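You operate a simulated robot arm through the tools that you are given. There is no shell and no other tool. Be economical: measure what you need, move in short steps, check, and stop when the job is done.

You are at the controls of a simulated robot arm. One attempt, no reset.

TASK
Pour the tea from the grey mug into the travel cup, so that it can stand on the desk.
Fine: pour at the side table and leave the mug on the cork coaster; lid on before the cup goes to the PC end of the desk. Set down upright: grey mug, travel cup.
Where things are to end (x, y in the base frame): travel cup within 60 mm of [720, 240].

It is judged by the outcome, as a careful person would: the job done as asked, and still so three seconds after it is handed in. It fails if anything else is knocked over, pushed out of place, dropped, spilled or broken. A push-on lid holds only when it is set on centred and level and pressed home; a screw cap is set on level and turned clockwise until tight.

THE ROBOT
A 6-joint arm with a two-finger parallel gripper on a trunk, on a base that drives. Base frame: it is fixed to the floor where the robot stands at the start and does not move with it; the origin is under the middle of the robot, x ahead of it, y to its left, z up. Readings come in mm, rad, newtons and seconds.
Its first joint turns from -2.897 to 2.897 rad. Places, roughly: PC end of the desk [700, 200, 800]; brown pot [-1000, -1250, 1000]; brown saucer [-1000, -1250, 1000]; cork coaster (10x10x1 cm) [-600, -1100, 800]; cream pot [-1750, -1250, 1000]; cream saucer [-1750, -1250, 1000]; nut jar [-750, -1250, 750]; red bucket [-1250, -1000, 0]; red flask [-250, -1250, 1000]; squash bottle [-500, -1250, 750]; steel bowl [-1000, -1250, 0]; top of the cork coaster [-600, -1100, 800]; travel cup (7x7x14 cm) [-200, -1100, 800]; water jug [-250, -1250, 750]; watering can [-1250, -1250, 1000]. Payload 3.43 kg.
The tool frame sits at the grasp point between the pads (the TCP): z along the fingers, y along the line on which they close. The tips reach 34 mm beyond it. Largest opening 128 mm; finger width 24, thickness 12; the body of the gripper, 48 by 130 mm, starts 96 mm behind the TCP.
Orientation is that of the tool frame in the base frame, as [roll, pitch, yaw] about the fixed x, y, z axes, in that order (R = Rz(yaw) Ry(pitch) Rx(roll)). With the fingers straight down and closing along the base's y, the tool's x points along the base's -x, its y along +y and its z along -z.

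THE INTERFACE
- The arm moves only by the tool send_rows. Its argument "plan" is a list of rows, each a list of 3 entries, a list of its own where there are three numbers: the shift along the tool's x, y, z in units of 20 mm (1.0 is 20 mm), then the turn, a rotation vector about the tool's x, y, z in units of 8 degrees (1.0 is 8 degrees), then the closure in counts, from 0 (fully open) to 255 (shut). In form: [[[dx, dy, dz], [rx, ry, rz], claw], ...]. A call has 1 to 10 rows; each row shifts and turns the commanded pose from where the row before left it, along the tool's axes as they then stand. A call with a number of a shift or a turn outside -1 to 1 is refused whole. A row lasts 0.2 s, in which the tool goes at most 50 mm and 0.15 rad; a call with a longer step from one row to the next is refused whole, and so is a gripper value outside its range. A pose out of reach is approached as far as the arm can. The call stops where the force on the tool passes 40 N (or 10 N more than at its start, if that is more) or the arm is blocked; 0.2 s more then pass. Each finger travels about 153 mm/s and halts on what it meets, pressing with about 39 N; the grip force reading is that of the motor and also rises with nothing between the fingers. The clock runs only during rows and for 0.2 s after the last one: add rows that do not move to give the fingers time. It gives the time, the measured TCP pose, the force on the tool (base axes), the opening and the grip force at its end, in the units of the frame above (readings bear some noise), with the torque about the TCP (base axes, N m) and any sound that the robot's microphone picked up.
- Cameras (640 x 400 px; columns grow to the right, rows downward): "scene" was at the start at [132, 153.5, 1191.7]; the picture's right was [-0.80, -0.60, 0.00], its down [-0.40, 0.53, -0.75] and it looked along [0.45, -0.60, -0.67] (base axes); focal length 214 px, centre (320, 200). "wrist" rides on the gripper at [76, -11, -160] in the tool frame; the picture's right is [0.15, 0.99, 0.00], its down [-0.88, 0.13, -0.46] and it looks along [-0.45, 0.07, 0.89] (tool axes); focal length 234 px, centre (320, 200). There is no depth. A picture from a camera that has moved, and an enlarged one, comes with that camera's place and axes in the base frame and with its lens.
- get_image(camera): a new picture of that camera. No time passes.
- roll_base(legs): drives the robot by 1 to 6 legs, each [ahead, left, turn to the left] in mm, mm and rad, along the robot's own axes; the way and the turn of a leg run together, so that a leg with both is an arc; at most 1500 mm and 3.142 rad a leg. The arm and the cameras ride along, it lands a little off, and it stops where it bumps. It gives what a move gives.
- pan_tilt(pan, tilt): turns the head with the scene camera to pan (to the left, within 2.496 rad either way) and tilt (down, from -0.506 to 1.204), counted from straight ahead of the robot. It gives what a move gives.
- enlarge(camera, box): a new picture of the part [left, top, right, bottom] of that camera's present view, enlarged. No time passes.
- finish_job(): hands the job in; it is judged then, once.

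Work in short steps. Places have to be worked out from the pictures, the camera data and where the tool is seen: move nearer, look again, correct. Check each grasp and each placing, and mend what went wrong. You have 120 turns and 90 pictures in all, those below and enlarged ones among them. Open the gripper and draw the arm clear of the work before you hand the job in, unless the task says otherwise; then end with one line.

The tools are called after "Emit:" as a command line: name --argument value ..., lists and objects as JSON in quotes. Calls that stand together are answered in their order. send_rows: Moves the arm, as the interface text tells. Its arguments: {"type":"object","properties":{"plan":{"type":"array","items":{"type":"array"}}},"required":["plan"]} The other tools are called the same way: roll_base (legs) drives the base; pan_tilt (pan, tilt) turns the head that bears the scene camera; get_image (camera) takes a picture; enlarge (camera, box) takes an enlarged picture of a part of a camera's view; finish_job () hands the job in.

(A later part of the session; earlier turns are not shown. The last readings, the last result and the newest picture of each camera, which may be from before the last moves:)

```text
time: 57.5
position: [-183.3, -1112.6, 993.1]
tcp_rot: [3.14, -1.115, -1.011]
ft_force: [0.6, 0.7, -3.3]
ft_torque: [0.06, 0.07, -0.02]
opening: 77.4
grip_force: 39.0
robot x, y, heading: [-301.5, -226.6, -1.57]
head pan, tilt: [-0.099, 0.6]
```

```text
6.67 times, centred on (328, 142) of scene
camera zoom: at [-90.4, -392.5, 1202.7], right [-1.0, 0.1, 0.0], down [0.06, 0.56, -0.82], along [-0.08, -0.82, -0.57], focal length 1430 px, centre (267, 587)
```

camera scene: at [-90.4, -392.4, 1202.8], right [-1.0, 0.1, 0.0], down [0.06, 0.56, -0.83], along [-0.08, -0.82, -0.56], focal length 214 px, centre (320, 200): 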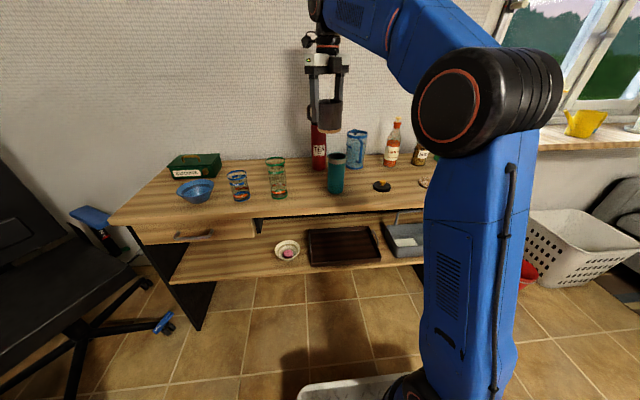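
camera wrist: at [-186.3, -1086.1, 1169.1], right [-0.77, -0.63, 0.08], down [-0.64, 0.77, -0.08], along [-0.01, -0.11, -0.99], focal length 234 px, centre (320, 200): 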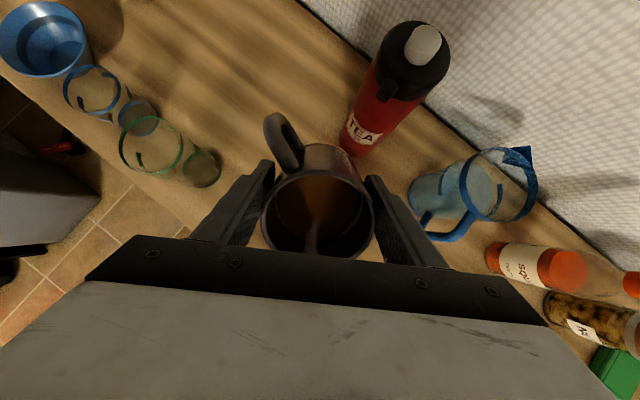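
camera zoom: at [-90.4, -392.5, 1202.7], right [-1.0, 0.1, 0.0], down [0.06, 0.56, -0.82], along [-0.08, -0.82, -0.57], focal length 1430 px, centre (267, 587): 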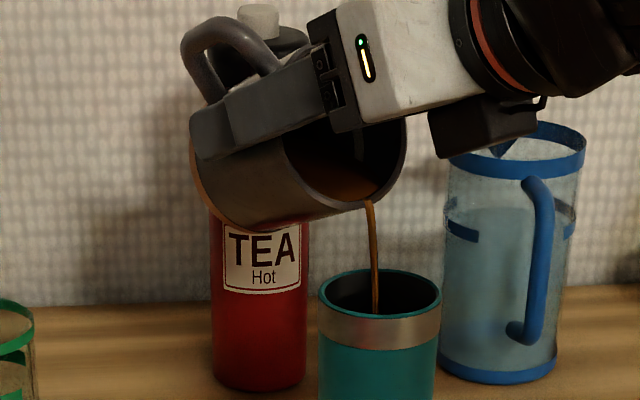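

The stream remains inside. I keep tilting steadily.

Emit:
send_rows --plan '[[[0.021, 0, -0.045], [0, 0.125, 0], 255], [[0.021, 0, -0.045], [0, 0.125, 0], 255], [[0.021, 0, -0.045], [0, 0.125, 0], 255], [[0.021, 0, -0.045], [0, 0.125, 0], 255], [[0.021, 0, -0.045], [0, 0.125, 0], 255], [[0.021, 0, -0.045], [0, 0.125, 0], 255], [[0.021, 0, -0.045], [0, 0.125, 0], 255], [[0.021, 0, -0.045], [0, 0.125, 0], 255], [[0.021, 0, -0.045], [0, 0.125, 0], 255], [[0, 0, 0], [0, 0, 0], 255]]'

Emit:
enlarge --camera "scene" --box '[280, 112, 376, 172]'

```text
time: 59.7
position: [-187.5, -1107.9, 999.8]
tcp_rot: [-3.141, -1.274, -1.014]
ft_force: [0.1, 0.1, -2.8]
ft_torque: [0.07, 0.09, -0.02]
opening: 77.4
grip_force: 39.3
robot x, y, heading: [-300.5, -225.0, -1.572]
head pan, tilt: [-0.099, 0.6]
```

```text
6.67 times, centred on (328, 142) of scene
camera zoom: at [-90.4, -392.5, 1202.7], right [-1.0, 0.1, 0.0], down [0.06, 0.56, -0.82], along [-0.08, -0.82, -0.57], focal length 1430 px, centre (267, 587)
```

zoom: 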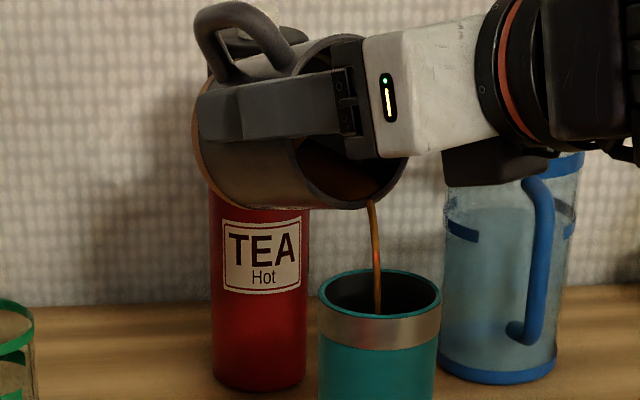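

Force shows over half has left the mug. I continue to about 92°.

Emit:
send_rows --plan '[[[0.021, 0, -0.045], [0, 0.125, 0], 255], [[0.021, 0, -0.045], [0, 0.125, 0], 255], [[0.021, 0, -0.045], [0, 0.125, 0], 255], [[0.021, 0, -0.045], [0, 0.125, 0], 255], [[0.021, 0, -0.045], [0, 0.125, 0], 255], [[0.021, 0, -0.045], [0, 0.125, 0], 255], [[0.021, 0, -0.045], [0, 0.125, 0], 255], [[0.021, 0, -0.045], [0, 0.125, 0], 255], [[0.021, 0, -0.045], [0, 0.125, 0], 255], [[0.021, 0, -0.045], [0, 0.125, 0], 255]]'

Emit:
send_rows --plan '[[[0.021, 0, -0.045], [0, 0.125, 0], 255], [[0.021, 0, -0.045], [0, 0.125, 0], 255], [[0.021, 0, -0.045], [0, 0.125, 0], 255], [[0.021, 0, -0.045], [0, 0.125, 0], 255], [[0.021, 0, -0.045], [0, 0.125, 0], 255], [[0.021, 0, -0.045], [0, 0.125, 0], 255], [[0.021, 0, -0.045], [0, 0.125, 0], 255], [[0.021, 0, -0.045], [0, 0.125, 0], 255], [[0.021, 0, -0.045], [0, 0.125, 0], 255], [[0, 0, 0], [0, 0, 0], 255]]'

Emit:
enlarge --camera "scene" --box '[280, 112, 376, 172]'

```text
time: 61.9
position: [-191.9, -1100.4, 1005.4]
tcp_rot: [3.141, -1.448, -1.008]
ft_force: [-0.5, 0.7, -3.5]
ft_torque: [0.07, 0.06, -0.03]
opening: 77.3
grip_force: 38.4
robot x, y, heading: [-302.0, -225.2, -1.572]
head pan, tilt: [-0.099, 0.6]
```

```text
time: 64.1
position: [-195.6, -1093.4, 1010.6]
tcp_rot: [-0.006, -1.537, 2.137]
ft_force: [0.7, -0.3, -3.3]
ft_torque: [0.08, 0.04, 0.02]
opening: 77.6
grip_force: 39.1
robot x, y, heading: [-302.8, -226.8, -1.574]
head pan, tilt: [-0.099, 0.6]
```

```text
6.67 times, centred on (328, 142) of scene
camera zoom: at [-90.4, -392.5, 1202.7], right [-1.0, 0.1, 0.0], down [0.06, 0.56, -0.82], along [-0.08, -0.82, -0.57], focal length 1430 px, centre (267, 587)
```

zoom: 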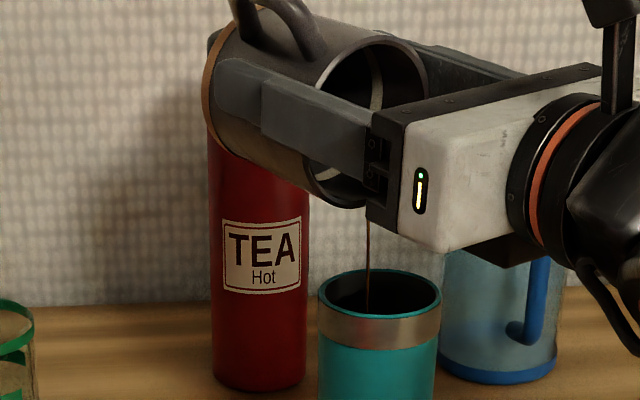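

Only a thread is left at 92°. I tilt on to about 106° to drain it, with a pause.

Emit:
send_rows --plan '[[[0.03, 0, -0.063], [0, 0.175, 0], 255], [[0.03, 0, -0.063], [0, 0.175, 0], 255], [[0.03, 0, -0.063], [0, 0.175, 0], 255], [[0.03, 0, -0.063], [0, 0.175, 0], 255], [[0.03, 0, -0.063], [0, 0.175, 0], 255], [[0.03, 0, -0.063], [0, 0.175, 0], 255], [[0.03, 0, -0.063], [0, 0.175, 0], 255], [[0.03, 0, -0.063], [0, 0.175, 0], 255], [[0.03, 0, -0.063], [0, 0.175, 0], 255], [[0.03, 0, -0.063], [0, 0.175, 0], 255]]'

Emit:
send_rows --plan '[[[0, 0, 0], [0, 0, 0], 255], [[0, 0, 0], [0, 0, 0], 255], [[0, 0, 0], [0, 0, 0], 255], [[0, 0, 0], [0, 0, 0], 255], [[0, 0, 0], [0, 0, 0], 255], [[0, 0, 0], [0, 0, 0], 255], [[0, 0, 0], [0, 0, 0], 255], [[0, 0, 0], [0, 0, 0], 255]]'

Emit:
enlarge --camera "scene" --box '[280, 112, 376, 172]'

```text
time: 66.3
position: [-201.4, -1082.3, 1012.9]
tcp_rot: [0.003, -1.291, 2.13]
ft_force: [0.4, -0.1, -3.7]
ft_torque: [0.06, 0.08, 0.0]
opening: 77.5
grip_force: 39.1
robot x, y, heading: [-303.2, -224.6, -1.57]
head pan, tilt: [-0.099, 0.6]
```

```text
time: 68.1
position: [-201.6, -1082.2, 1013.0]
tcp_rot: [-0.001, -1.291, 2.133]
ft_force: [0.0, 0.1, -3.3]
ft_torque: [0.04, 0.08, 0.01]
opening: 77.3
grip_force: 39.1
robot x, y, heading: [-304.3, -223.7, -1.567]
head pan, tilt: [-0.099, 0.6]
```

```text
6.67 times, centred on (328, 142) of scene
camera zoom: at [-90.4, -392.5, 1202.7], right [-1.0, 0.1, 0.0], down [0.06, 0.56, -0.82], along [-0.08, -0.82, -0.57], focal length 1430 px, centre (267, 587)
```

zoom: 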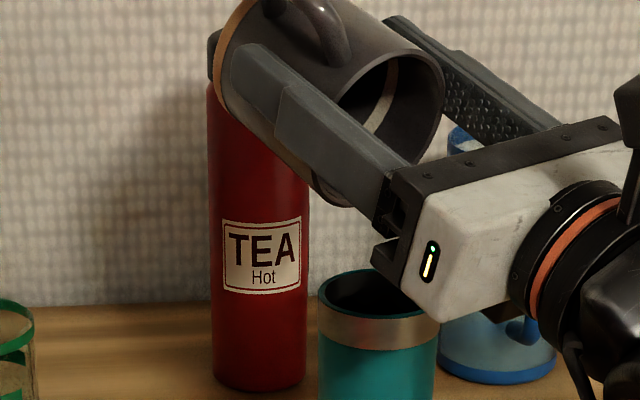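

The mug is empty and no more runs. I tilt it back along the same path, then lift.

Emit:
send_rows --plan '[[[-0.168, 0, 0.363], [0, -1, 0], 255], [[-0.168, 0, 0.363], [0, -1, 0], 255], [[-0.168, 0, 0.363], [0, -1, 0], 255], [[-0.168, 0, 0.363], [0, -1, 0], 255], [[-0.168, 0, 0.363], [0, -1, 0], 255], [[-0.126, 0, 0.272], [0, -0.75, 0], 255], [[0.866, 0, -0.5], [0, 0, 0], 255], [[0.866, 0, -0.5], [0, 0, 0], 255], [[0.866, 0, -0.5], [0, 0, 0], 255]]'

Emit:
send_rows --plan '[[[0, 0, 0], [0, -1, 0], 255], [[0, 0, 0], [0, -1, 0], 255], [[0, 0, 0], [0, -1, 0], 255], [[0, 0, 0], [0, -1, 0], 255], [[0, 0, 0], [0, -1, 0], 255], [[0, 0, 0], [0, -1, 0], 255], [[0, 0, 0], [0, -1, 0], 255], [[0, 0, 0], [0, -0.5, 0], 255]]'

Emit:
get_image --camera "scene"

Emit:
get_image --camera "wrist"

```text
time: 70.1
position: [-181.6, -1117.0, 1053.1]
tcp_rot: [-3.141, -1.046, -1.011]
ft_force: [-0.7, 0.0, -2.5]
ft_torque: [0.04, 0.06, -0.01]
opening: 77.4
grip_force: 39.0
robot x, y, heading: [-303.8, -223.5, -1.566]
head pan, tilt: [-0.099, 0.6]
```

```text
time: 71.9
position: [-181.8, -1117.0, 1054.2]
tcp_rot: [3.14, 0.001, -1.012]
ft_force: [-0.5, 0.7, -2.6]
ft_torque: [-0.04, 0.0, 0.0]
opening: 77.5
grip_force: 38.7
robot x, y, heading: [-304.3, -224.0, -1.569]
head pan, tilt: [-0.099, 0.6]
```

```text
50 pictures are left
camera scene: at [-90.4, -392.3, 1202.8], right [-1.0, 0.1, 0.0], down [0.06, 0.56, -0.83], along [-0.08, -0.82, -0.56], focal length 214 px, centre (320, 200)
```

scene: 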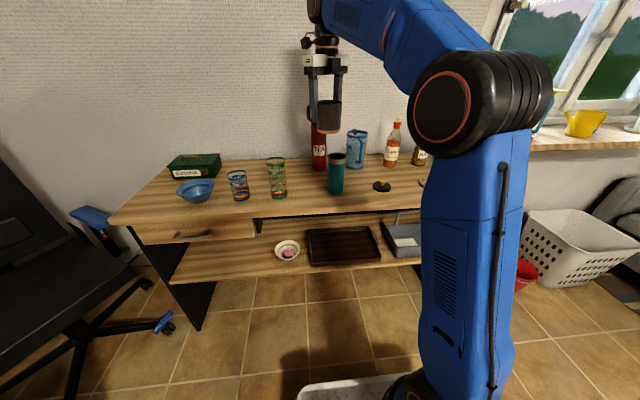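

```text
49 pictures are left
camera wrist: at [-133.4, -1174.1, 1212.4], right [-0.76, -0.65, 0.0], down [-0.58, 0.68, 0.46], along [-0.3, 0.35, -0.89], focal length 234 px, centre (320, 200)
```

wrist: 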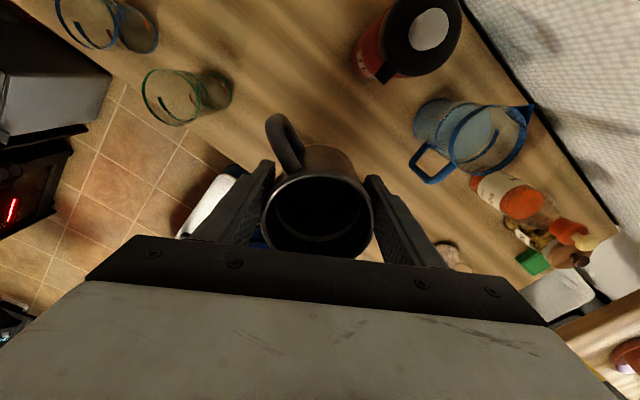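

The mug is empty and level. I carry it toward the coaster at this height, stopping short to look.

Emit:
send_rows --plan '[[[-0.79, 0.97, 0], [0, 0, 0], 255], [[-0.79, 0.97, 0], [0, 0, 0], 255], [[-0.79, 0.97, 0], [0, 0, 0], 255], [[-0.79, 0.97, 0], [0, 0, 0], 255], [[-0.79, 0.97, 0], [0, 0, 0], 255], [[-0.79, 0.97, 0], [0, 0, 0], 255], [[-0.79, 0.97, 0], [0, 0, 0], 255], [[-0.79, 0.97, 0], [0, 0, 0], 255], [[-0.79, 0.97, 0], [0, 0, 0], 255], [[-0.79, 0.97, 0], [0, 0, 0], 255]]'

Emit:
get_image --camera "wrist"

Emit:
enlarge --camera "scene" --box '[300, 100, 460, 200]'

```text
time: 74.1
position: [-429.1, -1085.4, 1053.6]
tcp_rot: [-3.141, -0.001, -1.009]
ft_force: [0.0, 0.3, -3.1]
ft_torque: [0.01, -0.01, -0.05]
opening: 77.5
grip_force: 39.6
robot x, y, heading: [-302.1, -223.0, -1.572]
head pan, tilt: [-0.099, 0.6]
```

```text
48 pictures are left
camera wrist: at [-380.9, -1144.4, 1212.9], right [-0.76, -0.65, 0.0], down [-0.58, 0.68, 0.46], along [-0.3, 0.35, -0.89], focal length 234 px, centre (320, 200)
```

wrist: 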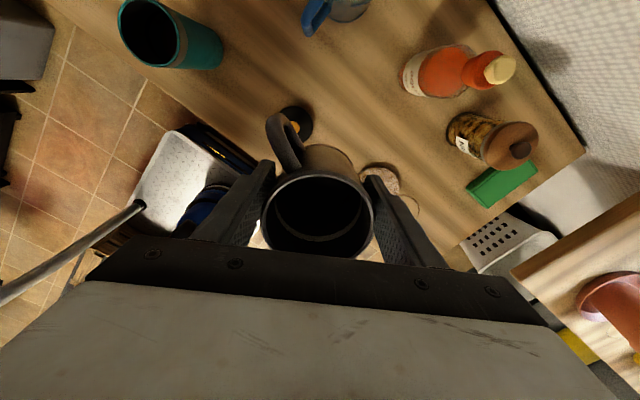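

```text
4.00 times, centred on (380, 150) of scene
camera zoom: at [-90.3, -392.4, 1202.7], right [-1.0, 0.1, 0.0], down [0.06, 0.56, -0.82], along [-0.08, -0.82, -0.57], focal length 858 px, centre (80, 400)
```

zoom: 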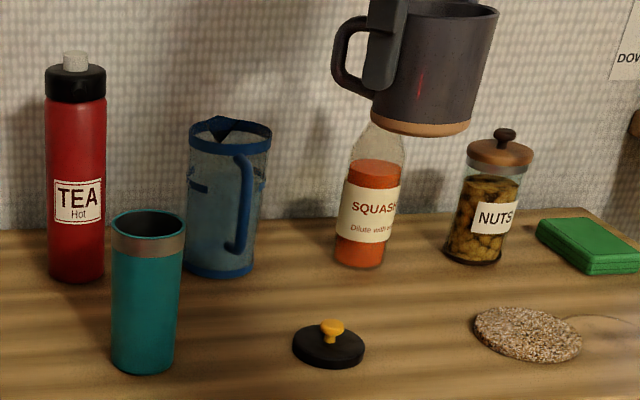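

To measure the coaster unobstructed I shift the tool toward the robot side, to about (−500, −1000), and look.

Emit:
send_rows --plan '[[[-0.915, 0.125, 0], [0, 0, 0], 255], [[-0.915, 0.125, 0], [0, 0, 0], 255], [[-0.915, 0.125, 0], [0, 0, 0], 255], [[-0.915, 0.125, 0], [0, 0, 0], 255], [[-0.915, 0.125, 0], [0, 0, 0], 255], [[-0.915, 0.125, 0], [0, 0, 0], 255]]'

Emit:
get_image --camera "wrist"

```text
time: 75.5
position: [-502.4, -998.8, 1052.5]
tcp_rot: [-3.142, -0.001, -1.013]
ft_force: [0.4, 0.0, -3.7]
ft_torque: [-0.01, -0.03, 0.02]
opening: 77.3
grip_force: 38.5
robot x, y, heading: [-304.0, -226.1, -1.564]
head pan, tilt: [-0.099, 0.6]
```

```text
46 pictures are left
camera wrist: at [-453.3, -1058.5, 1211.9], right [-0.76, -0.65, 0.0], down [-0.58, 0.68, 0.46], along [-0.3, 0.35, -0.89], focal length 234 px, centre (320, 200)
```

wrist: 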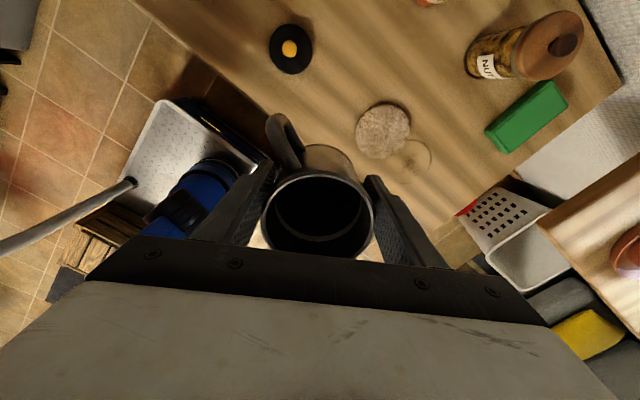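

Coaster centre ≈ (−594, −1073), top ≈ z 782; lid ≈ (−394, −1061). I move the mug over the coaster and lower it to about 50 mm above.

Emit:
send_rows --plan '[[[0.2, 0.975, 0], [0, 0, 0], 255], [[0.2, 0.975, 0], [0, 0, 0], 255], [[0.2, 0.975, 0], [0, 0, 0], 255], [[0.2, 0.975, 0], [0, 0, 0], 255], [[0.2, 0.975, 0], [0, 0, 0], 255], [[0.2, 0.975, 0], [0, 0, 0], 255]]'

Emit:
send_rows --plan '[[[0, 0, 1], [0, 0, 0], 255], [[0, 0, 1], [0, 0, 0], 255], [[0, 0, 1], [0, 0, 0], 255], [[0, 0, 1], [0, 0, 0], 255], [[0, 0, 1], [0, 0, 0], 255], [[0, 0, 1], [0, 0, 0], 255], [[0, 0, 1], [0, 0, 0], 255]]'

Emit:
enlarge --camera "scene" --box '[376, 130, 472, 190]'

Emit:
get_image --camera "wrist"

```text
time: 76.9
position: [-589.4, -1083.6, 1053.4]
tcp_rot: [-3.141, 0.0, -1.013]
ft_force: [0.1, 1.0, -3.3]
ft_torque: [-0.05, 0.01, -0.02]
opening: 77.4
grip_force: 38.7
robot x, y, heading: [-304.8, -221.3, -1.569]
head pan, tilt: [-0.099, 0.6]
```

```text
time: 78.5
position: [-588.4, -1081.6, 912.3]
tcp_rot: [3.139, -0.001, -1.01]
ft_force: [-0.1, -0.2, -3.2]
ft_torque: [-0.02, 0.04, 0.0]
opening: 77.6
grip_force: 39.0
robot x, y, heading: [-302.4, -226.1, -1.569]
head pan, tilt: [-0.099, 0.6]
```

```text
6.67 times, centred on (424, 160) of scene
camera zoom: at [-90.5, -392.5, 1202.8], right [-1.0, 0.1, 0.0], down [0.06, 0.56, -0.82], along [-0.08, -0.82, -0.57], focal length 1430 px, centre (-373, 467)
```

zoom: 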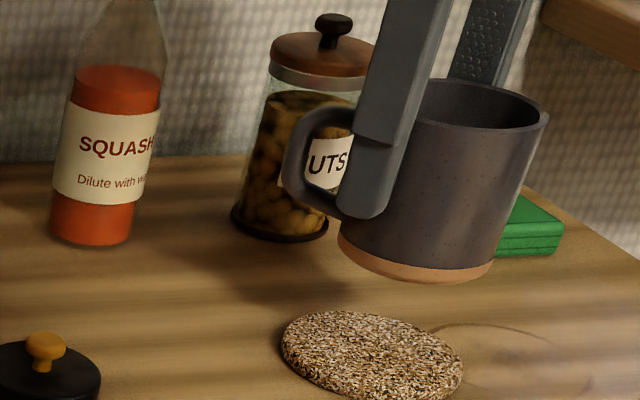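

```text
44 pictures are left
camera wrist: at [-539.6, -1140.5, 1071.5], right [-0.76, -0.65, 0.0], down [-0.58, 0.68, 0.46], along [-0.3, 0.35, -0.89], focal length 234 px, centre (320, 200)
```

wrist: 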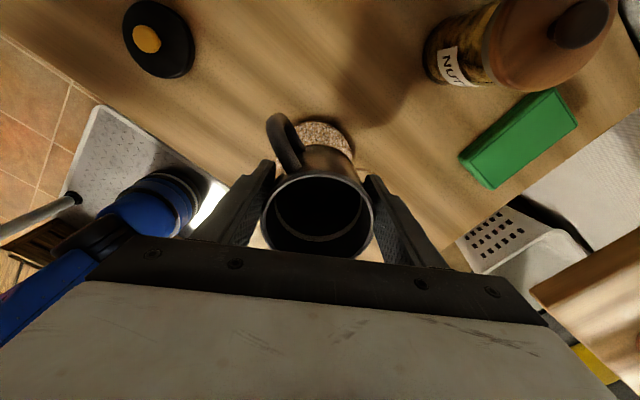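

The wrist view shows the mug nearly centred over the coaster; the scene view suggests a few mm toward −x. I nudge 4 mm and lower gently to contact.

Emit:
send_rows --plan '[[[0.1, -0.17, 0.6], [0, 0, 0], 255], [[0, 0, 0.8], [0, 0, 0], 255], [[0, 0, 0.6], [0, 0, 0], 255], [[0, 0, 0.15], [0, 0, 0], 255], [[0, 0, 0.15], [0, 0, 0], 255], [[0, 0, 0.15], [0, 0, 0], 255], [[0, 0, 0], [0, 0, 0], 255]]'

Emit:
enlarge --camera "scene" --box '[376, 130, 472, 190]'

```text
time: 80.1
position: [-582.7, -1082.5, 863.3]
tcp_rot: [3.141, 0.002, -1.011]
ft_force: [0.2, -0.3, -2.4]
ft_torque: [-0.03, 0.05, 0.03]
opening: 77.2
grip_force: 39.0
robot x, y, heading: [-303.2, -226.0, -1.566]
head pan, tilt: [-0.099, 0.6]
```

```text
6.67 times, centred on (424, 160) of scene
camera zoom: at [-90.5, -392.5, 1202.7], right [-1.0, 0.1, 0.0], down [0.06, 0.56, -0.82], along [-0.08, -0.82, -0.57], focal length 1430 px, centre (-373, 467)
```

zoom: 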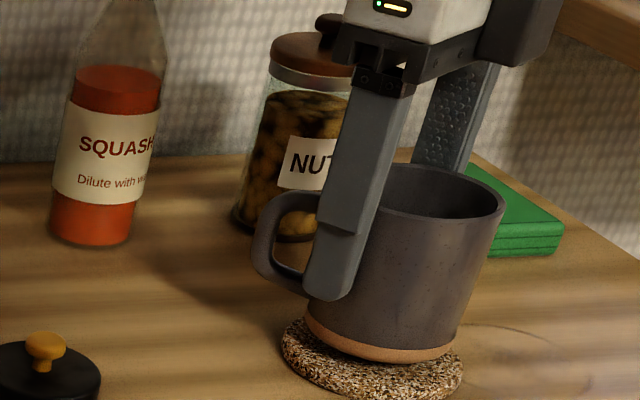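

Nearly there; I lower on in 3 mm steps until the force rises.

Emit:
send_rows --plan '[[[0, 0, 0.15], [0, 0, 0], 255], [[0, 0, 0.15], [0, 0, 0], 255], [[0, 0, 0.15], [0, 0, 0], 255], [[0, 0, 0], [0, 0, 0], 255]]'

```text
time: 81.1
position: [-583.6, -1082.5, 856.4]
tcp_rot: [3.14, -0.002, -1.011]
ft_force: [0.0, -3.8, 13.3]
ft_torque: [-0.44, -0.05, 0.02]
opening: 77.4
grip_force: 38.8
robot x, y, heading: [-305.7, -228.0, -1.569]
head pan, tilt: [-0.099, 0.6]
```

Contact at TCP z 856 (13 N). I ease the load and open the fingers, then look.

Emit:
send_rows --plan '[[[0, 0, -0.08], [0, 0, 0], 255], [[0, 0, 0], [0, 0, 0], 80], [[0, 0, 0], [0, 0, 0], 40], [[0, 0, 0], [0, 0, 0], 40]]'

Emit:
enlarge --camera "scene" --box '[376, 130, 472, 190]'

Emit:
get_image --camera "wrist"

```text
time: 82.1
position: [-582.5, -1080.7, 855.9]
tcp_rot: [-3.141, -0.001, -1.009]
ft_force: [0.2, 0.4, -0.9]
ft_torque: [0.0, 0.0, 0.01]
opening: 108.2
grip_force: 0.0
robot x, y, heading: [-303.1, -226.0, -1.571]
head pan, tilt: [-0.099, 0.6]
```

```text
6.67 times, centred on (424, 160) of scene
camera zoom: at [-90.4, -392.4, 1202.8], right [-1.0, 0.1, 0.0], down [0.06, 0.56, -0.82], along [-0.08, -0.82, -0.57], focal length 1430 px, centre (-373, 467)
```

zoom: 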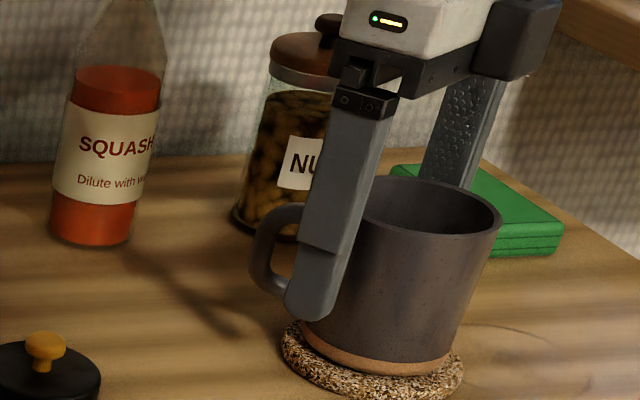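

```text
41 pictures are left
camera wrist: at [-534.3, -1139.9, 1015.7], right [-0.76, -0.65, 0.0], down [-0.58, 0.68, 0.46], along [-0.3, 0.35, -0.89], focal length 234 px, centre (320, 200)
```

wrist: 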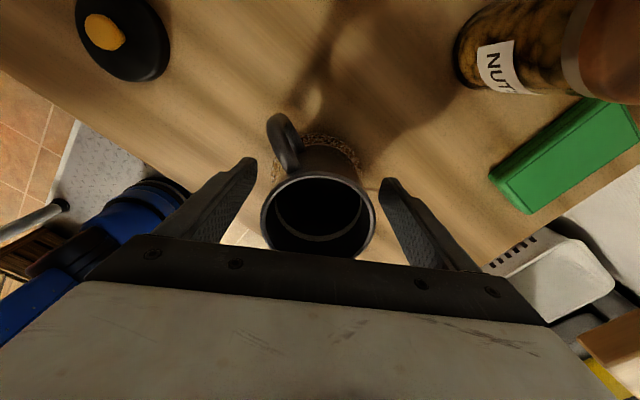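

The mug stands upright on the cork coaster. I lift the open gripper straight up and check.

Emit:
send_rows --plan '[[[0, 0, -0.4], [0, 0, 0], 0], [[0, 0, -0.8], [0, 0, 0], 0], [[0, 0, -1], [0, 0, 0], 0], [[0, 0, -1], [0, 0, 0], 0], [[0, 0, -1], [0, 0, 0], 0], [[0, 0, -1], [0, 0, 0], 0], [[0, 0, -1], [0, 0, 0], 0], [[0, 0, -1], [0, 0, 0], 0]]'

Emit:
get_image --camera "wrist"

```text
time: 83.9
position: [-583.5, -1082.3, 1000.8]
tcp_rot: [-3.141, 0.001, -1.009]
ft_force: [-0.2, 0.4, -0.6]
ft_torque: [-0.02, 0.01, 0.03]
opening: 128.1
grip_force: 0.1
robot x, y, heading: [-302.4, -222.5, -1.571]
head pan, tilt: [-0.099, 0.6]
```

```text
40 pictures are left
camera wrist: at [-534.8, -1141.1, 1159.9], right [-0.76, -0.65, 0.0], down [-0.58, 0.68, 0.46], along [-0.3, 0.35, -0.89], focal length 234 px, centre (320, 200)
```

wrist: 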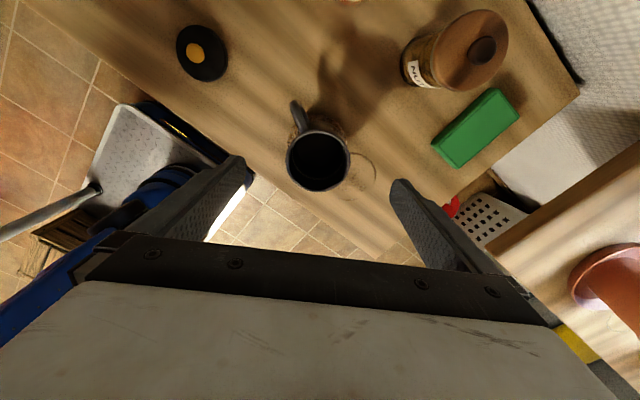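

The mug sits well on the coaster. Now I move above the lid and look.

Emit:
send_rows --plan '[[[0.458, -0.956, 0], [0, 0, 0], 0], [[0.458, -0.956, 0], [0, 0, 0], 0], [[0.458, -0.956, 0], [0, 0, 0], 0], [[0.458, -0.956, 0], [0, 0, 0], 0], [[0.458, -0.956, 0], [0, 0, 0], 0], [[0.458, -0.956, 0], [0, 0, 0], 0], [[0.458, -0.956, 0], [0, 0, 0], 0], [[0.458, -0.956, 0], [0, 0, 0], 0], [[0.458, -0.956, 0], [0, 0, 0], 0]]'

Emit:
get_image --camera "wrist"

```text
time: 85.9
position: [-393.6, -1059.6, 1001.6]
tcp_rot: [3.141, 0.0, -1.013]
ft_force: [0.1, 0.0, -0.2]
ft_torque: [0.02, -0.02, -0.01]
opening: 127.9
grip_force: 0.0
robot x, y, heading: [-303.7, -219.5, -1.568]
head pan, tilt: [-0.099, 0.6]
```

```text
39 pictures are left
camera wrist: at [-344.9, -1118.9, 1160.2], right [-0.76, -0.65, 0.0], down [-0.58, 0.68, 0.46], along [-0.3, 0.35, -0.89], focal length 234 px, centre (320, 200)
```

wrist: 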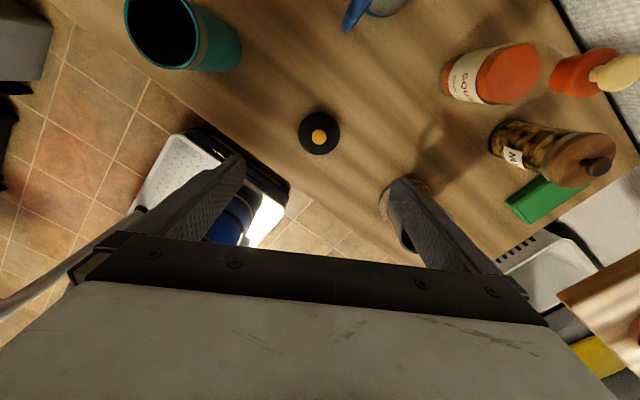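

The lid is centred under the tool to 2–3 mm. I lower until the tips are about at knob height and look.

Emit:
send_rows --plan '[[[0.1, 0, 1], [0, 0, 0], 0], [[0, 0, 1], [0, 0, 0], 0], [[0, 0, 1], [0, 0, 0], 60], [[0, 0, 1], [0, 0, 0], 120], [[0, 0, 1], [0, 0, 0], 120], [[0, 0, 1], [0, 0, 0], 120], [[0, 0, 1], [0, 0, 0], 120], [[0, 0, 0.9], [0, 0, 0], 120]]'

Emit:
get_image --camera "wrist"

Emit:
enlarge --camera "scene" --box '[336, 140, 432, 200]'

```text
time: 87.7
position: [-394.5, -1062.4, 842.1]
tcp_rot: [-3.141, -0.001, -1.011]
ft_force: [-0.4, 0.4, 0.5]
ft_torque: [-0.01, -0.01, -0.01]
opening: 67.6
grip_force: 0.1
robot x, y, heading: [-302.7, -224.5, -1.568]
head pan, tilt: [-0.099, 0.6]
```

```text
38 pictures are left
camera wrist: at [-346.2, -1121.3, 1000.6], right [-0.76, -0.65, 0.0], down [-0.58, 0.68, 0.46], along [-0.3, 0.35, -0.89], focal length 234 px, centre (320, 200)
```

wrist: 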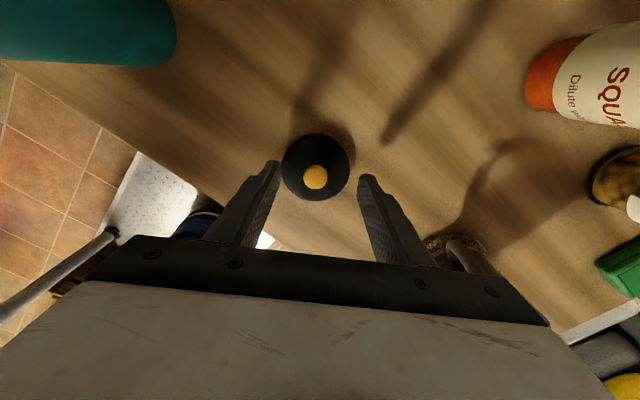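

```text
6.67 times, centred on (384, 170) of scene
camera zoom: at [-90.4, -392.3, 1202.8], right [-1.0, 0.1, 0.0], down [0.06, 0.56, -0.83], along [-0.08, -0.82, -0.56], focal length 1430 px, centre (-107, 400)
```

zoom: 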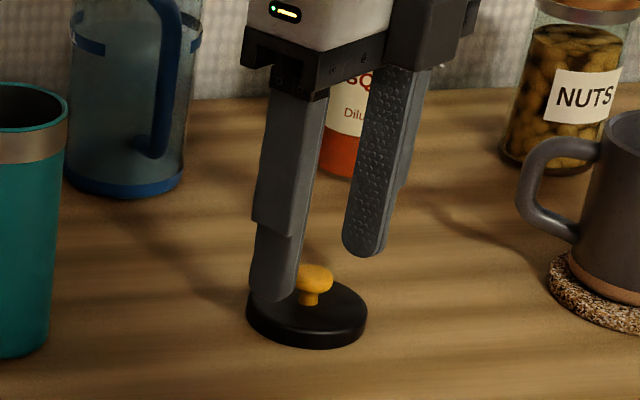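

Knob is between the tips. I shift 3 mm, lower about 14 mm and close on the knob.

Emit:
send_rows --plan '[[[0.05, -0.13, 0.35], [0, 0, 0], 120], [[0, 0, 0.35], [0, 0, 0], 120], [[0, 0, 0], [0, 0, 0], 170], [[0, 0, 0], [0, 0, 0], 255], [[0, 0, 0], [0, 0, 0], 255], [[0, 0, 0], [0, 0, 0], 255]]'

Emit:
enlarge --camera "scene" --box '[336, 140, 432, 200]'

```text
time: 89.1
position: [-390.6, -1063.3, 828.3]
tcp_rot: [-3.141, 0.0, -1.01]
ft_force: [0.6, 0.1, 0.6]
ft_torque: [0.0, 0.0, 0.01]
opening: 19.4
grip_force: 38.8
robot x, y, heading: [-300.2, -225.4, -1.573]
head pan, tilt: [-0.099, 0.6]
```

```text
6.67 times, centred on (384, 170) of scene
camera zoom: at [-90.4, -392.4, 1202.8], right [-1.0, 0.1, 0.0], down [0.06, 0.56, -0.83], along [-0.08, -0.82, -0.56], focal length 1430 px, centre (-107, 400)
```

zoom: 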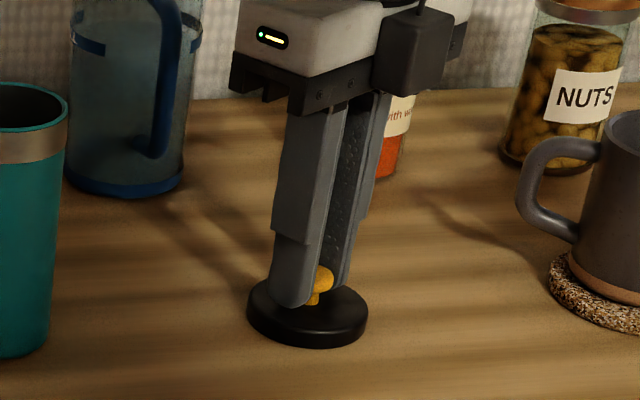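

Gripped at 19 mm. I lift slowly and check that the lid hangs level.

Emit:
send_rows --plan '[[[0, 0, -0.25], [0, 0, 0], 255], [[0, 0, -0.5], [0, 0, 0], 255], [[0, 0, -1], [0, 0, 0], 255], [[0, 0, -1], [0, 0, 0], 255], [[0, 0, -1], [0, 0, 0], 255], [[0, 0, -1], [0, 0, 0], 255], [[0, 0, -1], [0, 0, 0], 255], [[0, 0, -1], [0, 0, 0], 255], [[0, 0, -1], [0, 0, 0], 255], [[0, 0, 0], [0, 0, 0], 255]]'

Emit:
get_image --camera "wrist"

Emit:
enlarge --camera "scene" --box '[300, 90, 460, 190]'

```text
time: 91.3
position: [-390.9, -1062.5, 981.9]
tcp_rot: [3.142, 0.0, -1.011]
ft_force: [-0.4, 1.5, 0.0]
ft_torque: [-0.02, 0.02, 0.03]
opening: 19.7
grip_force: 39.1
robot x, y, heading: [-299.0, -222.4, -1.57]
head pan, tilt: [-0.099, 0.6]
```

```text
35 pictures are left
camera wrist: at [-342.0, -1121.1, 1142.3], right [-0.76, -0.65, 0.0], down [-0.58, 0.68, 0.46], along [-0.3, 0.35, -0.89], focal length 234 px, centre (320, 200)
```

wrist: 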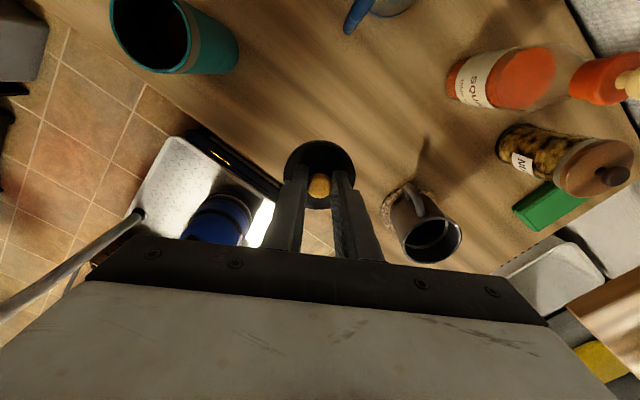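

```text
4.00 times, centred on (380, 140) of scene
camera zoom: at [-90.4, -392.4, 1202.7], right [-1.0, 0.1, 0.0], down [0.06, 0.56, -0.82], along [-0.08, -0.82, -0.57], focal length 858 px, centre (80, 440)
```

zoom: 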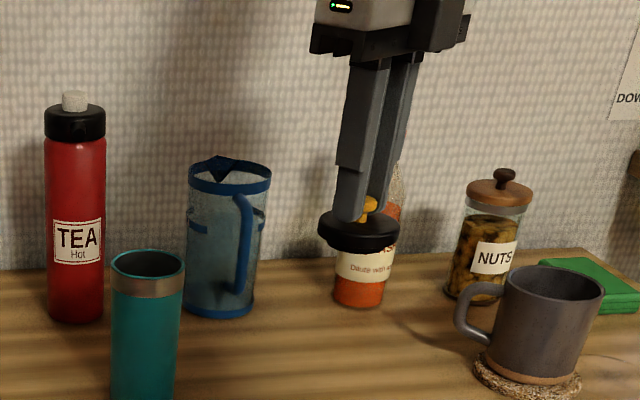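

The lid hangs level and centred on the tool axis. I move near the cup, keeping its mouth visible in the wrist view, to fix its centre precisely.

Emit:
send_rows --plan '[[[0.06, -0.93, -0.11], [0, 0, 0], 255], [[0.06, -0.93, -0.11], [0, 0, 0], 255], [[0.06, -0.93, -0.11], [0, 0, 0], 255], [[0.06, -0.93, -0.11], [0, 0, 0], 255], [[0.06, -0.93, -0.11], [0, 0, 0], 255], [[0.06, -0.93, -0.11], [0, 0, 0], 255], [[0.06, -0.93, -0.11], [0, 0, 0], 255], [[0.06, -0.93, -0.11], [0, 0, 0], 255], [[0, 0, 0], [0, 0, 0], 255]]'

Emit:
enlarge --camera "wrist" --box '[200, 0, 440, 150]'

Emit:
enlarge --camera "scene" --box '[290, 100, 386, 160]'

```text
time: 93.3
position: [-259.0, -991.2, 1001.4]
tcp_rot: [-3.141, 0.0, -1.012]
ft_force: [0.5, -0.3, 0.7]
ft_torque: [0.05, 0.01, 0.01]
opening: 19.6
grip_force: 39.0
robot x, y, heading: [-301.3, -225.0, -1.571]
head pan, tilt: [-0.099, 0.6]
```

```text
2.67 times, centred on (320, 75) of wrist
camera zoom: at [-210.0, -1050.0, 1161.4], right [-0.76, -0.65, 0.0], down [-0.58, 0.68, 0.46], along [-0.3, 0.35, -0.89], focal length 624 px, centre (320, 533)
```

zoom: 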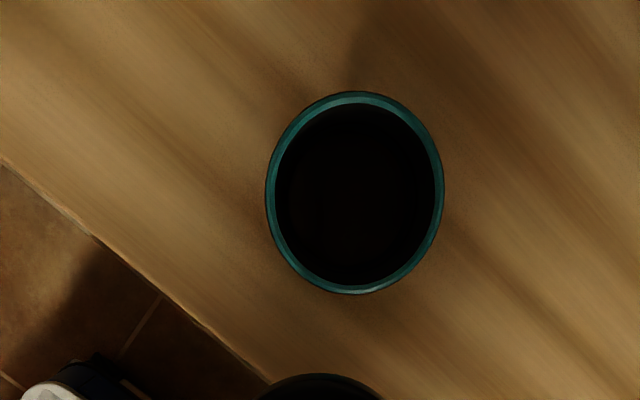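

```text
6.67 times, centred on (338, 130) of scene
camera zoom: at [-90.4, -392.4, 1202.7], right [-1.0, 0.1, 0.0], down [0.06, 0.56, -0.83], along [-0.08, -0.82, -0.57], focal length 1430 px, centre (200, 667)
```

zoom: 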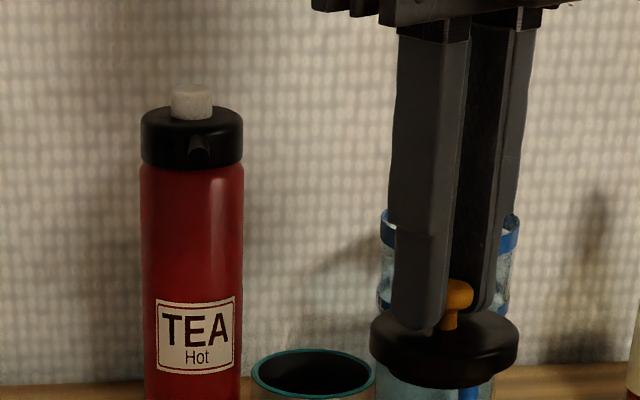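

Cup centre ≈ (−216, −1061), rim z ≈ 917; that is 81 mm along tool x. The lid bottom is about 31 mm above the rim; I move over it and check from the scene camera.

Emit:
send_rows --plan '[[[0.81, 0.006, 0], [0, 0, 0], 255], [[0.81, 0.006, 0], [0, 0, 0], 255], [[0.81, 0.006, 0], [0, 0, 0], 255], [[0.81, 0.006, 0], [0, 0, 0], 255], [[0.81, 0.006, 0], [0, 0, 0], 255], [[0, 0, 0], [0, 0, 0], 255]]'

Emit:
enlarge --camera "scene" --box '[290, 115, 386, 175]'

Emit:
enlarge --camera "wrist" --box '[240, 110, 400, 210]'

```text
time: 94.7
position: [-215.0, -1060.9, 1001.8]
tcp_rot: [-3.141, 0.0, -1.01]
ft_force: [-1.3, 0.7, 0.3]
ft_torque: [0.0, 0.03, -0.05]
opening: 19.7
grip_force: 39.1
robot x, y, heading: [-301.4, -220.1, -1.57]
head pan, tilt: [-0.099, 0.6]
```

```text
6.67 times, centred on (338, 145) of scene
camera zoom: at [-90.4, -392.4, 1202.7], right [-1.0, 0.1, 0.0], down [0.06, 0.56, -0.83], along [-0.08, -0.82, -0.56], focal length 1430 px, centre (200, 567)
```

zoom: 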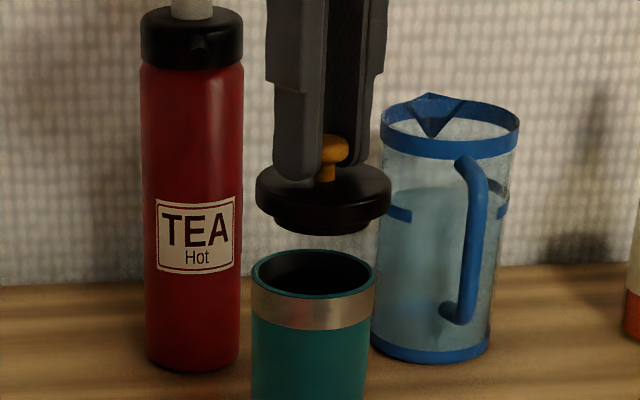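

```text
4.00 times, centred on (320, 160) of wrist
camera zoom: at [-167.6, -1119.0, 1160.7], right [-0.76, -0.65, 0.0], down [-0.58, 0.68, 0.46], along [-0.3, 0.35, -0.89], focal length 937 px, centre (320, 360)
```

zoom: 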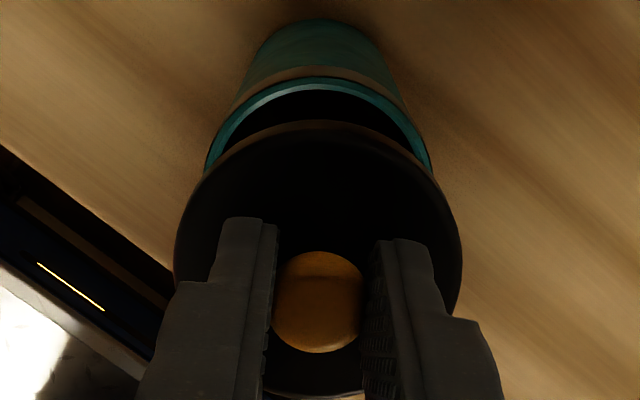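

The lid has a plug; both views show the lid about 4 mm short along tool −x relative to the cup centre. I correct by 4 mm and lower 22 mm to just above the mouth, then check.

Emit:
send_rows --plan '[[[0.2, 0, 0], [0, 0, 0], 255], [[0, 0, 0.4], [0, 0, 0], 255], [[0, 0, 0.4], [0, 0, 0], 255], [[0, 0, 0.3], [0, 0, 0], 255], [[0, 0, 0], [0, 0, 0], 255]]'

Emit:
enlarge --camera "scene" --box '[306, 130, 370, 170]'

Emit:
enlarge --camera "wrist" --box '[240, 110, 400, 210]'

```text
time: 95.9
position: [-212.5, -1064.7, 979.4]
tcp_rot: [-3.141, 0.0, -1.01]
ft_force: [0.6, 0.1, 0.4]
ft_torque: [0.0, 0.01, 0.01]
opening: 19.5
grip_force: 39.0
robot x, y, heading: [-303.9, -226.8, -1.571]
head pan, tilt: [-0.099, 0.6]
```

```text
10.00 times, centred on (338, 150) of scene
camera zoom: at [-90.4, -392.4, 1202.7], right [-1.0, 0.1, 0.0], down [0.06, 0.56, -0.82], along [-0.08, -0.82, -0.57], focal length 2145 px, centre (140, 700)
```

zoom: 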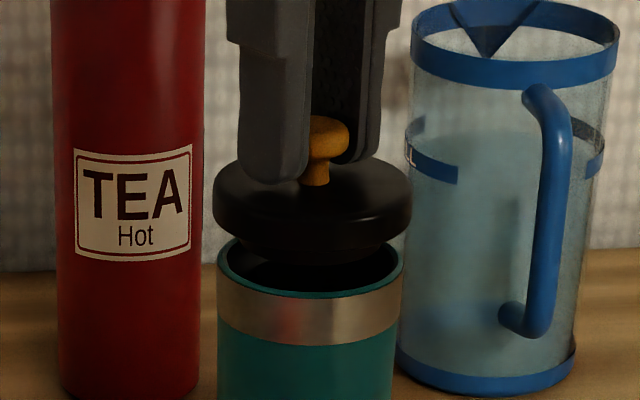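

```text
4.00 times, centred on (320, 160) of wrist
camera zoom: at [-165.1, -1123.1, 1138.2], right [-0.76, -0.65, 0.0], down [-0.58, 0.68, 0.46], along [-0.3, 0.35, -0.89], focal length 937 px, centre (320, 360)
```

zoom: 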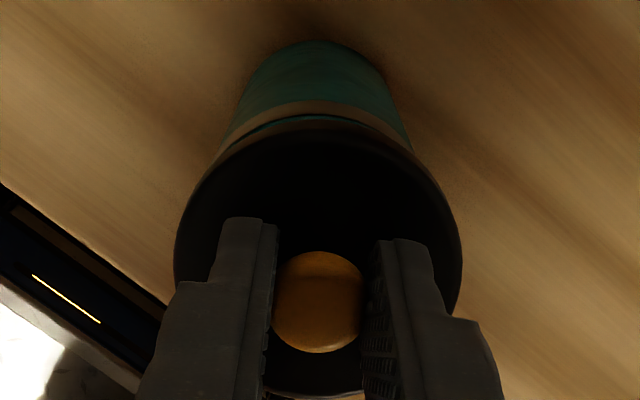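

Both views now agree the plug is centred over the mouth. I lower in 2–3 mm steps, watching the force.

Emit:
send_rows --plan '[[[0, 0, 0.15], [0, 0, 0], 255], [[0, 0, 0.15], [0, 0, 0], 255], [[0, 0, 0.15], [0, 0, 0], 255], [[0, 0, 0.15], [0, 0, 0], 255], [[0, 0, 0], [0, 0, 0], 255]]'

Emit:
enlarge --camera "scene" --box '[306, 130, 370, 170]'

```text
time: 97.1
position: [-213.6, -1064.4, 966.2]
tcp_rot: [3.141, 0.002, -1.01]
ft_force: [0.4, 0.2, -0.4]
ft_torque: [-0.01, 0.02, 0.0]
opening: 19.6
grip_force: 39.2
robot x, y, heading: [-301.9, -224.9, -1.569]
head pan, tilt: [-0.099, 0.6]
```

```text
10.00 times, centred on (338, 150) of scene
camera zoom: at [-90.4, -392.4, 1202.7], right [-1.0, 0.1, 0.0], down [0.06, 0.56, -0.82], along [-0.08, -0.82, -0.57], focal length 2145 px, centre (140, 700)
```

zoom: 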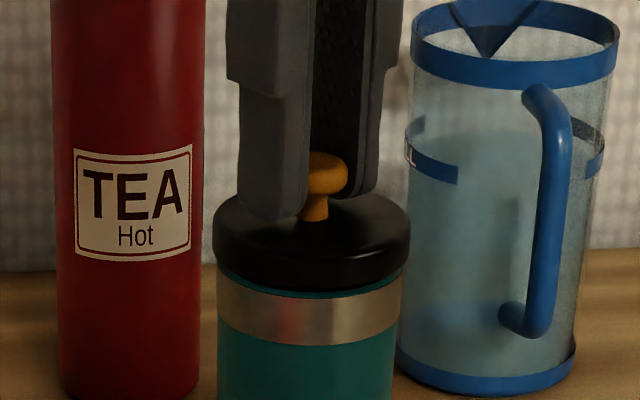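

No force yet and the plug is entering the mouth. I continue down in small steps.

Emit:
send_rows --plan '[[[0, 0, 0.1], [0, 0, 0], 255], [[0, 0, 0.1], [0, 0, 0], 255], [[0, 0, 0.1], [0, 0, 0], 255], [[0, 0, 0], [0, 0, 0], 255]]'

```text
time: 98.2
position: [-214.1, -1063.6, 964.8]
tcp_rot: [3.14, -0.005, -1.011]
ft_force: [-0.3, 3.4, 10.7]
ft_torque: [0.4, 0.2, 0.0]
opening: 19.2
grip_force: 39.2
robot x, y, heading: [-301.2, -226.5, -1.57]
head pan, tilt: [-0.099, 0.6]
heard: snap
stopped in row 4: the force on the tool passed its limit at 42 N (the readings are from after the stop); the commanded pose is now the measured one
```

A snap was heard at 42 N: the lid seems pressed home. I open the fingers, rise and inspect it.

Emit:
send_rows --plan '[[[0, 0, 0], [0, 0, 0], 210], [[0, 0, 0], [0, 0, 0], 150], [[0, 0, 0], [0, 0, 0], 150], [[0, 0, -1], [0, 0, 0], 150], [[0, 0, -1], [0, 0, 0], 150], [[0, 0, -0.5], [0, 0, 0], 100]]'

Emit:
enlarge --camera "scene" --box '[298, 130, 378, 200]'

Emit:
get_image --camera "wrist"

```text
time: 99.5
position: [-212.6, -1064.3, 1013.9]
tcp_rot: [3.14, -0.003, -1.01]
ft_force: [0.5, -0.5, -0.2]
ft_torque: [-0.02, -0.01, 0.0]
opening: 77.9
grip_force: 0.0
robot x, y, heading: [-304.7, -224.3, -1.575]
head pan, tilt: [-0.099, 0.6]
```

```text
5.71 times, centred on (338, 165) of scene
camera zoom: at [-90.4, -392.4, 1202.7], right [-1.0, 0.1, 0.0], down [0.06, 0.56, -0.82], along [-0.08, -0.82, -0.57], focal length 1226 px, centre (217, 400)
```

zoom: 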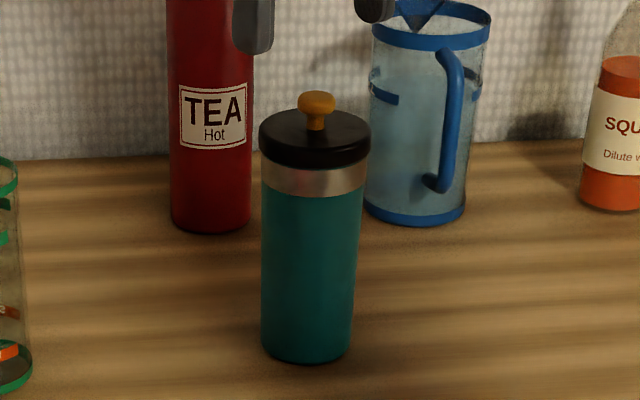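

```text
25 pictures are left
camera wrist: at [-164.6, -1121.7, 1173.8], right [-0.76, -0.65, 0.0], down [-0.58, 0.68, 0.45], along [-0.29, 0.34, -0.89], focal length 234 px, centre (320, 200)
```

wrist: 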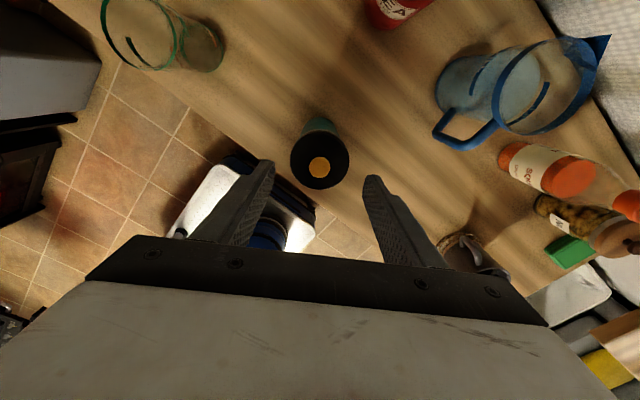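

The lid is fully seated and level, no tea spilled. Since the lid is wider than the cup body, I will grip the body from the front with the tool tilted ~50°. I back off toward the robot and tilt.

Emit:
send_rows --plan '[[[-1, 0, 0], [0, 0, 0], 60], [[-1, 0, 0], [0, 0, 0], 60], [[-1, 0, 0], [0, 0, 0], 60], [[-1, 0, 0], [0, 0, 0], 60], [[-1, 0, 0], [0, 0, 0], 60], [[0, 0, 0], [0, 0.9, 0], 60], [[0, 0, 0], [0, 0.9, 0], 60], [[0, 0, 0], [0, 0.9, 0], 60], [[0, 0, 0], [0, 0.9, 0], 60]]'

Emit:
send_rows --plan '[[[0, 0, 0], [0, 0.9, 0], 60], [[0, 0, 0], [0, 0.9, 0], 60], [[0, 0, 0], [0, 0.85, 0], 60], [[-0.67, 0, 0.56], [0, 0, 0], 60], [[-0.67, 0, 0.56], [0, 0, 0], 60], [[-0.67, 0, 0.56], [0, 0, 0], 60], [[-0.67, 0, 0.56], [0, 0, 0], 60]]'

Emit:
get_image --camera "wrist"

Emit:
get_image --camera "scene"

```text
time: 101.5
position: [-266.2, -979.2, 1010.7]
tcp_rot: [3.142, -0.508, -1.011]
ft_force: [-0.1, -0.5, 0.2]
ft_torque: [0.01, 0.01, -0.02]
opening: 97.7
grip_force: 0.1
robot x, y, heading: [-303.9, -228.4, -1.573]
head pan, tilt: [-0.099, 0.6]
```

```text
time: 103.2
position: [-267.5, -978.8, 943.0]
tcp_rot: [3.14, -0.876, -1.01]
ft_force: [-0.2, 0.7, -0.3]
ft_torque: [0.04, -0.02, 0.03]
opening: 97.9
grip_force: 0.1
robot x, y, heading: [-305.1, -227.4, -1.568]
head pan, tilt: [-0.099, 0.6]
```

```text
24 pictures are left
camera wrist: at [-297.9, -910.3, 1103.2], right [-0.79, -0.6, 0.11], down [-0.6, 0.7, -0.39], along [0.15, -0.37, -0.92], focal length 234 px, centre (320, 200)
```

wrist: 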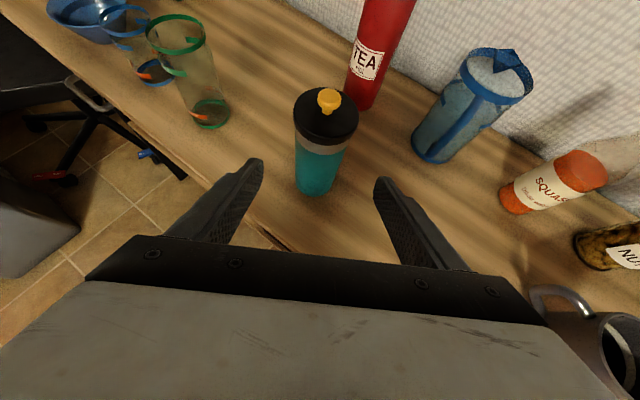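

```text
23 pictures are left
camera scene: at [-90.4, -392.4, 1202.8], right [-1.0, 0.1, 0.0], down [0.06, 0.56, -0.83], along [-0.08, -0.82, -0.56], focal length 214 px, centre (320, 200)
```

scene: 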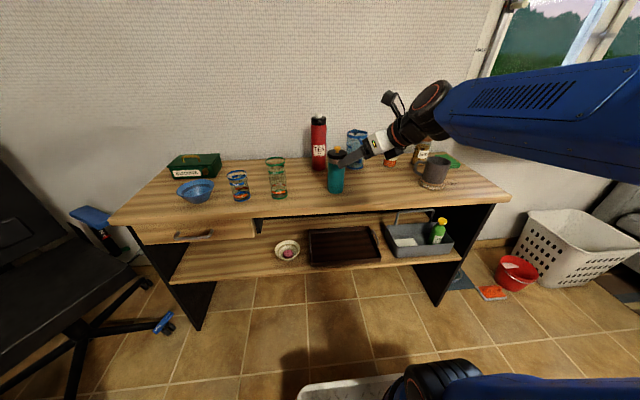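

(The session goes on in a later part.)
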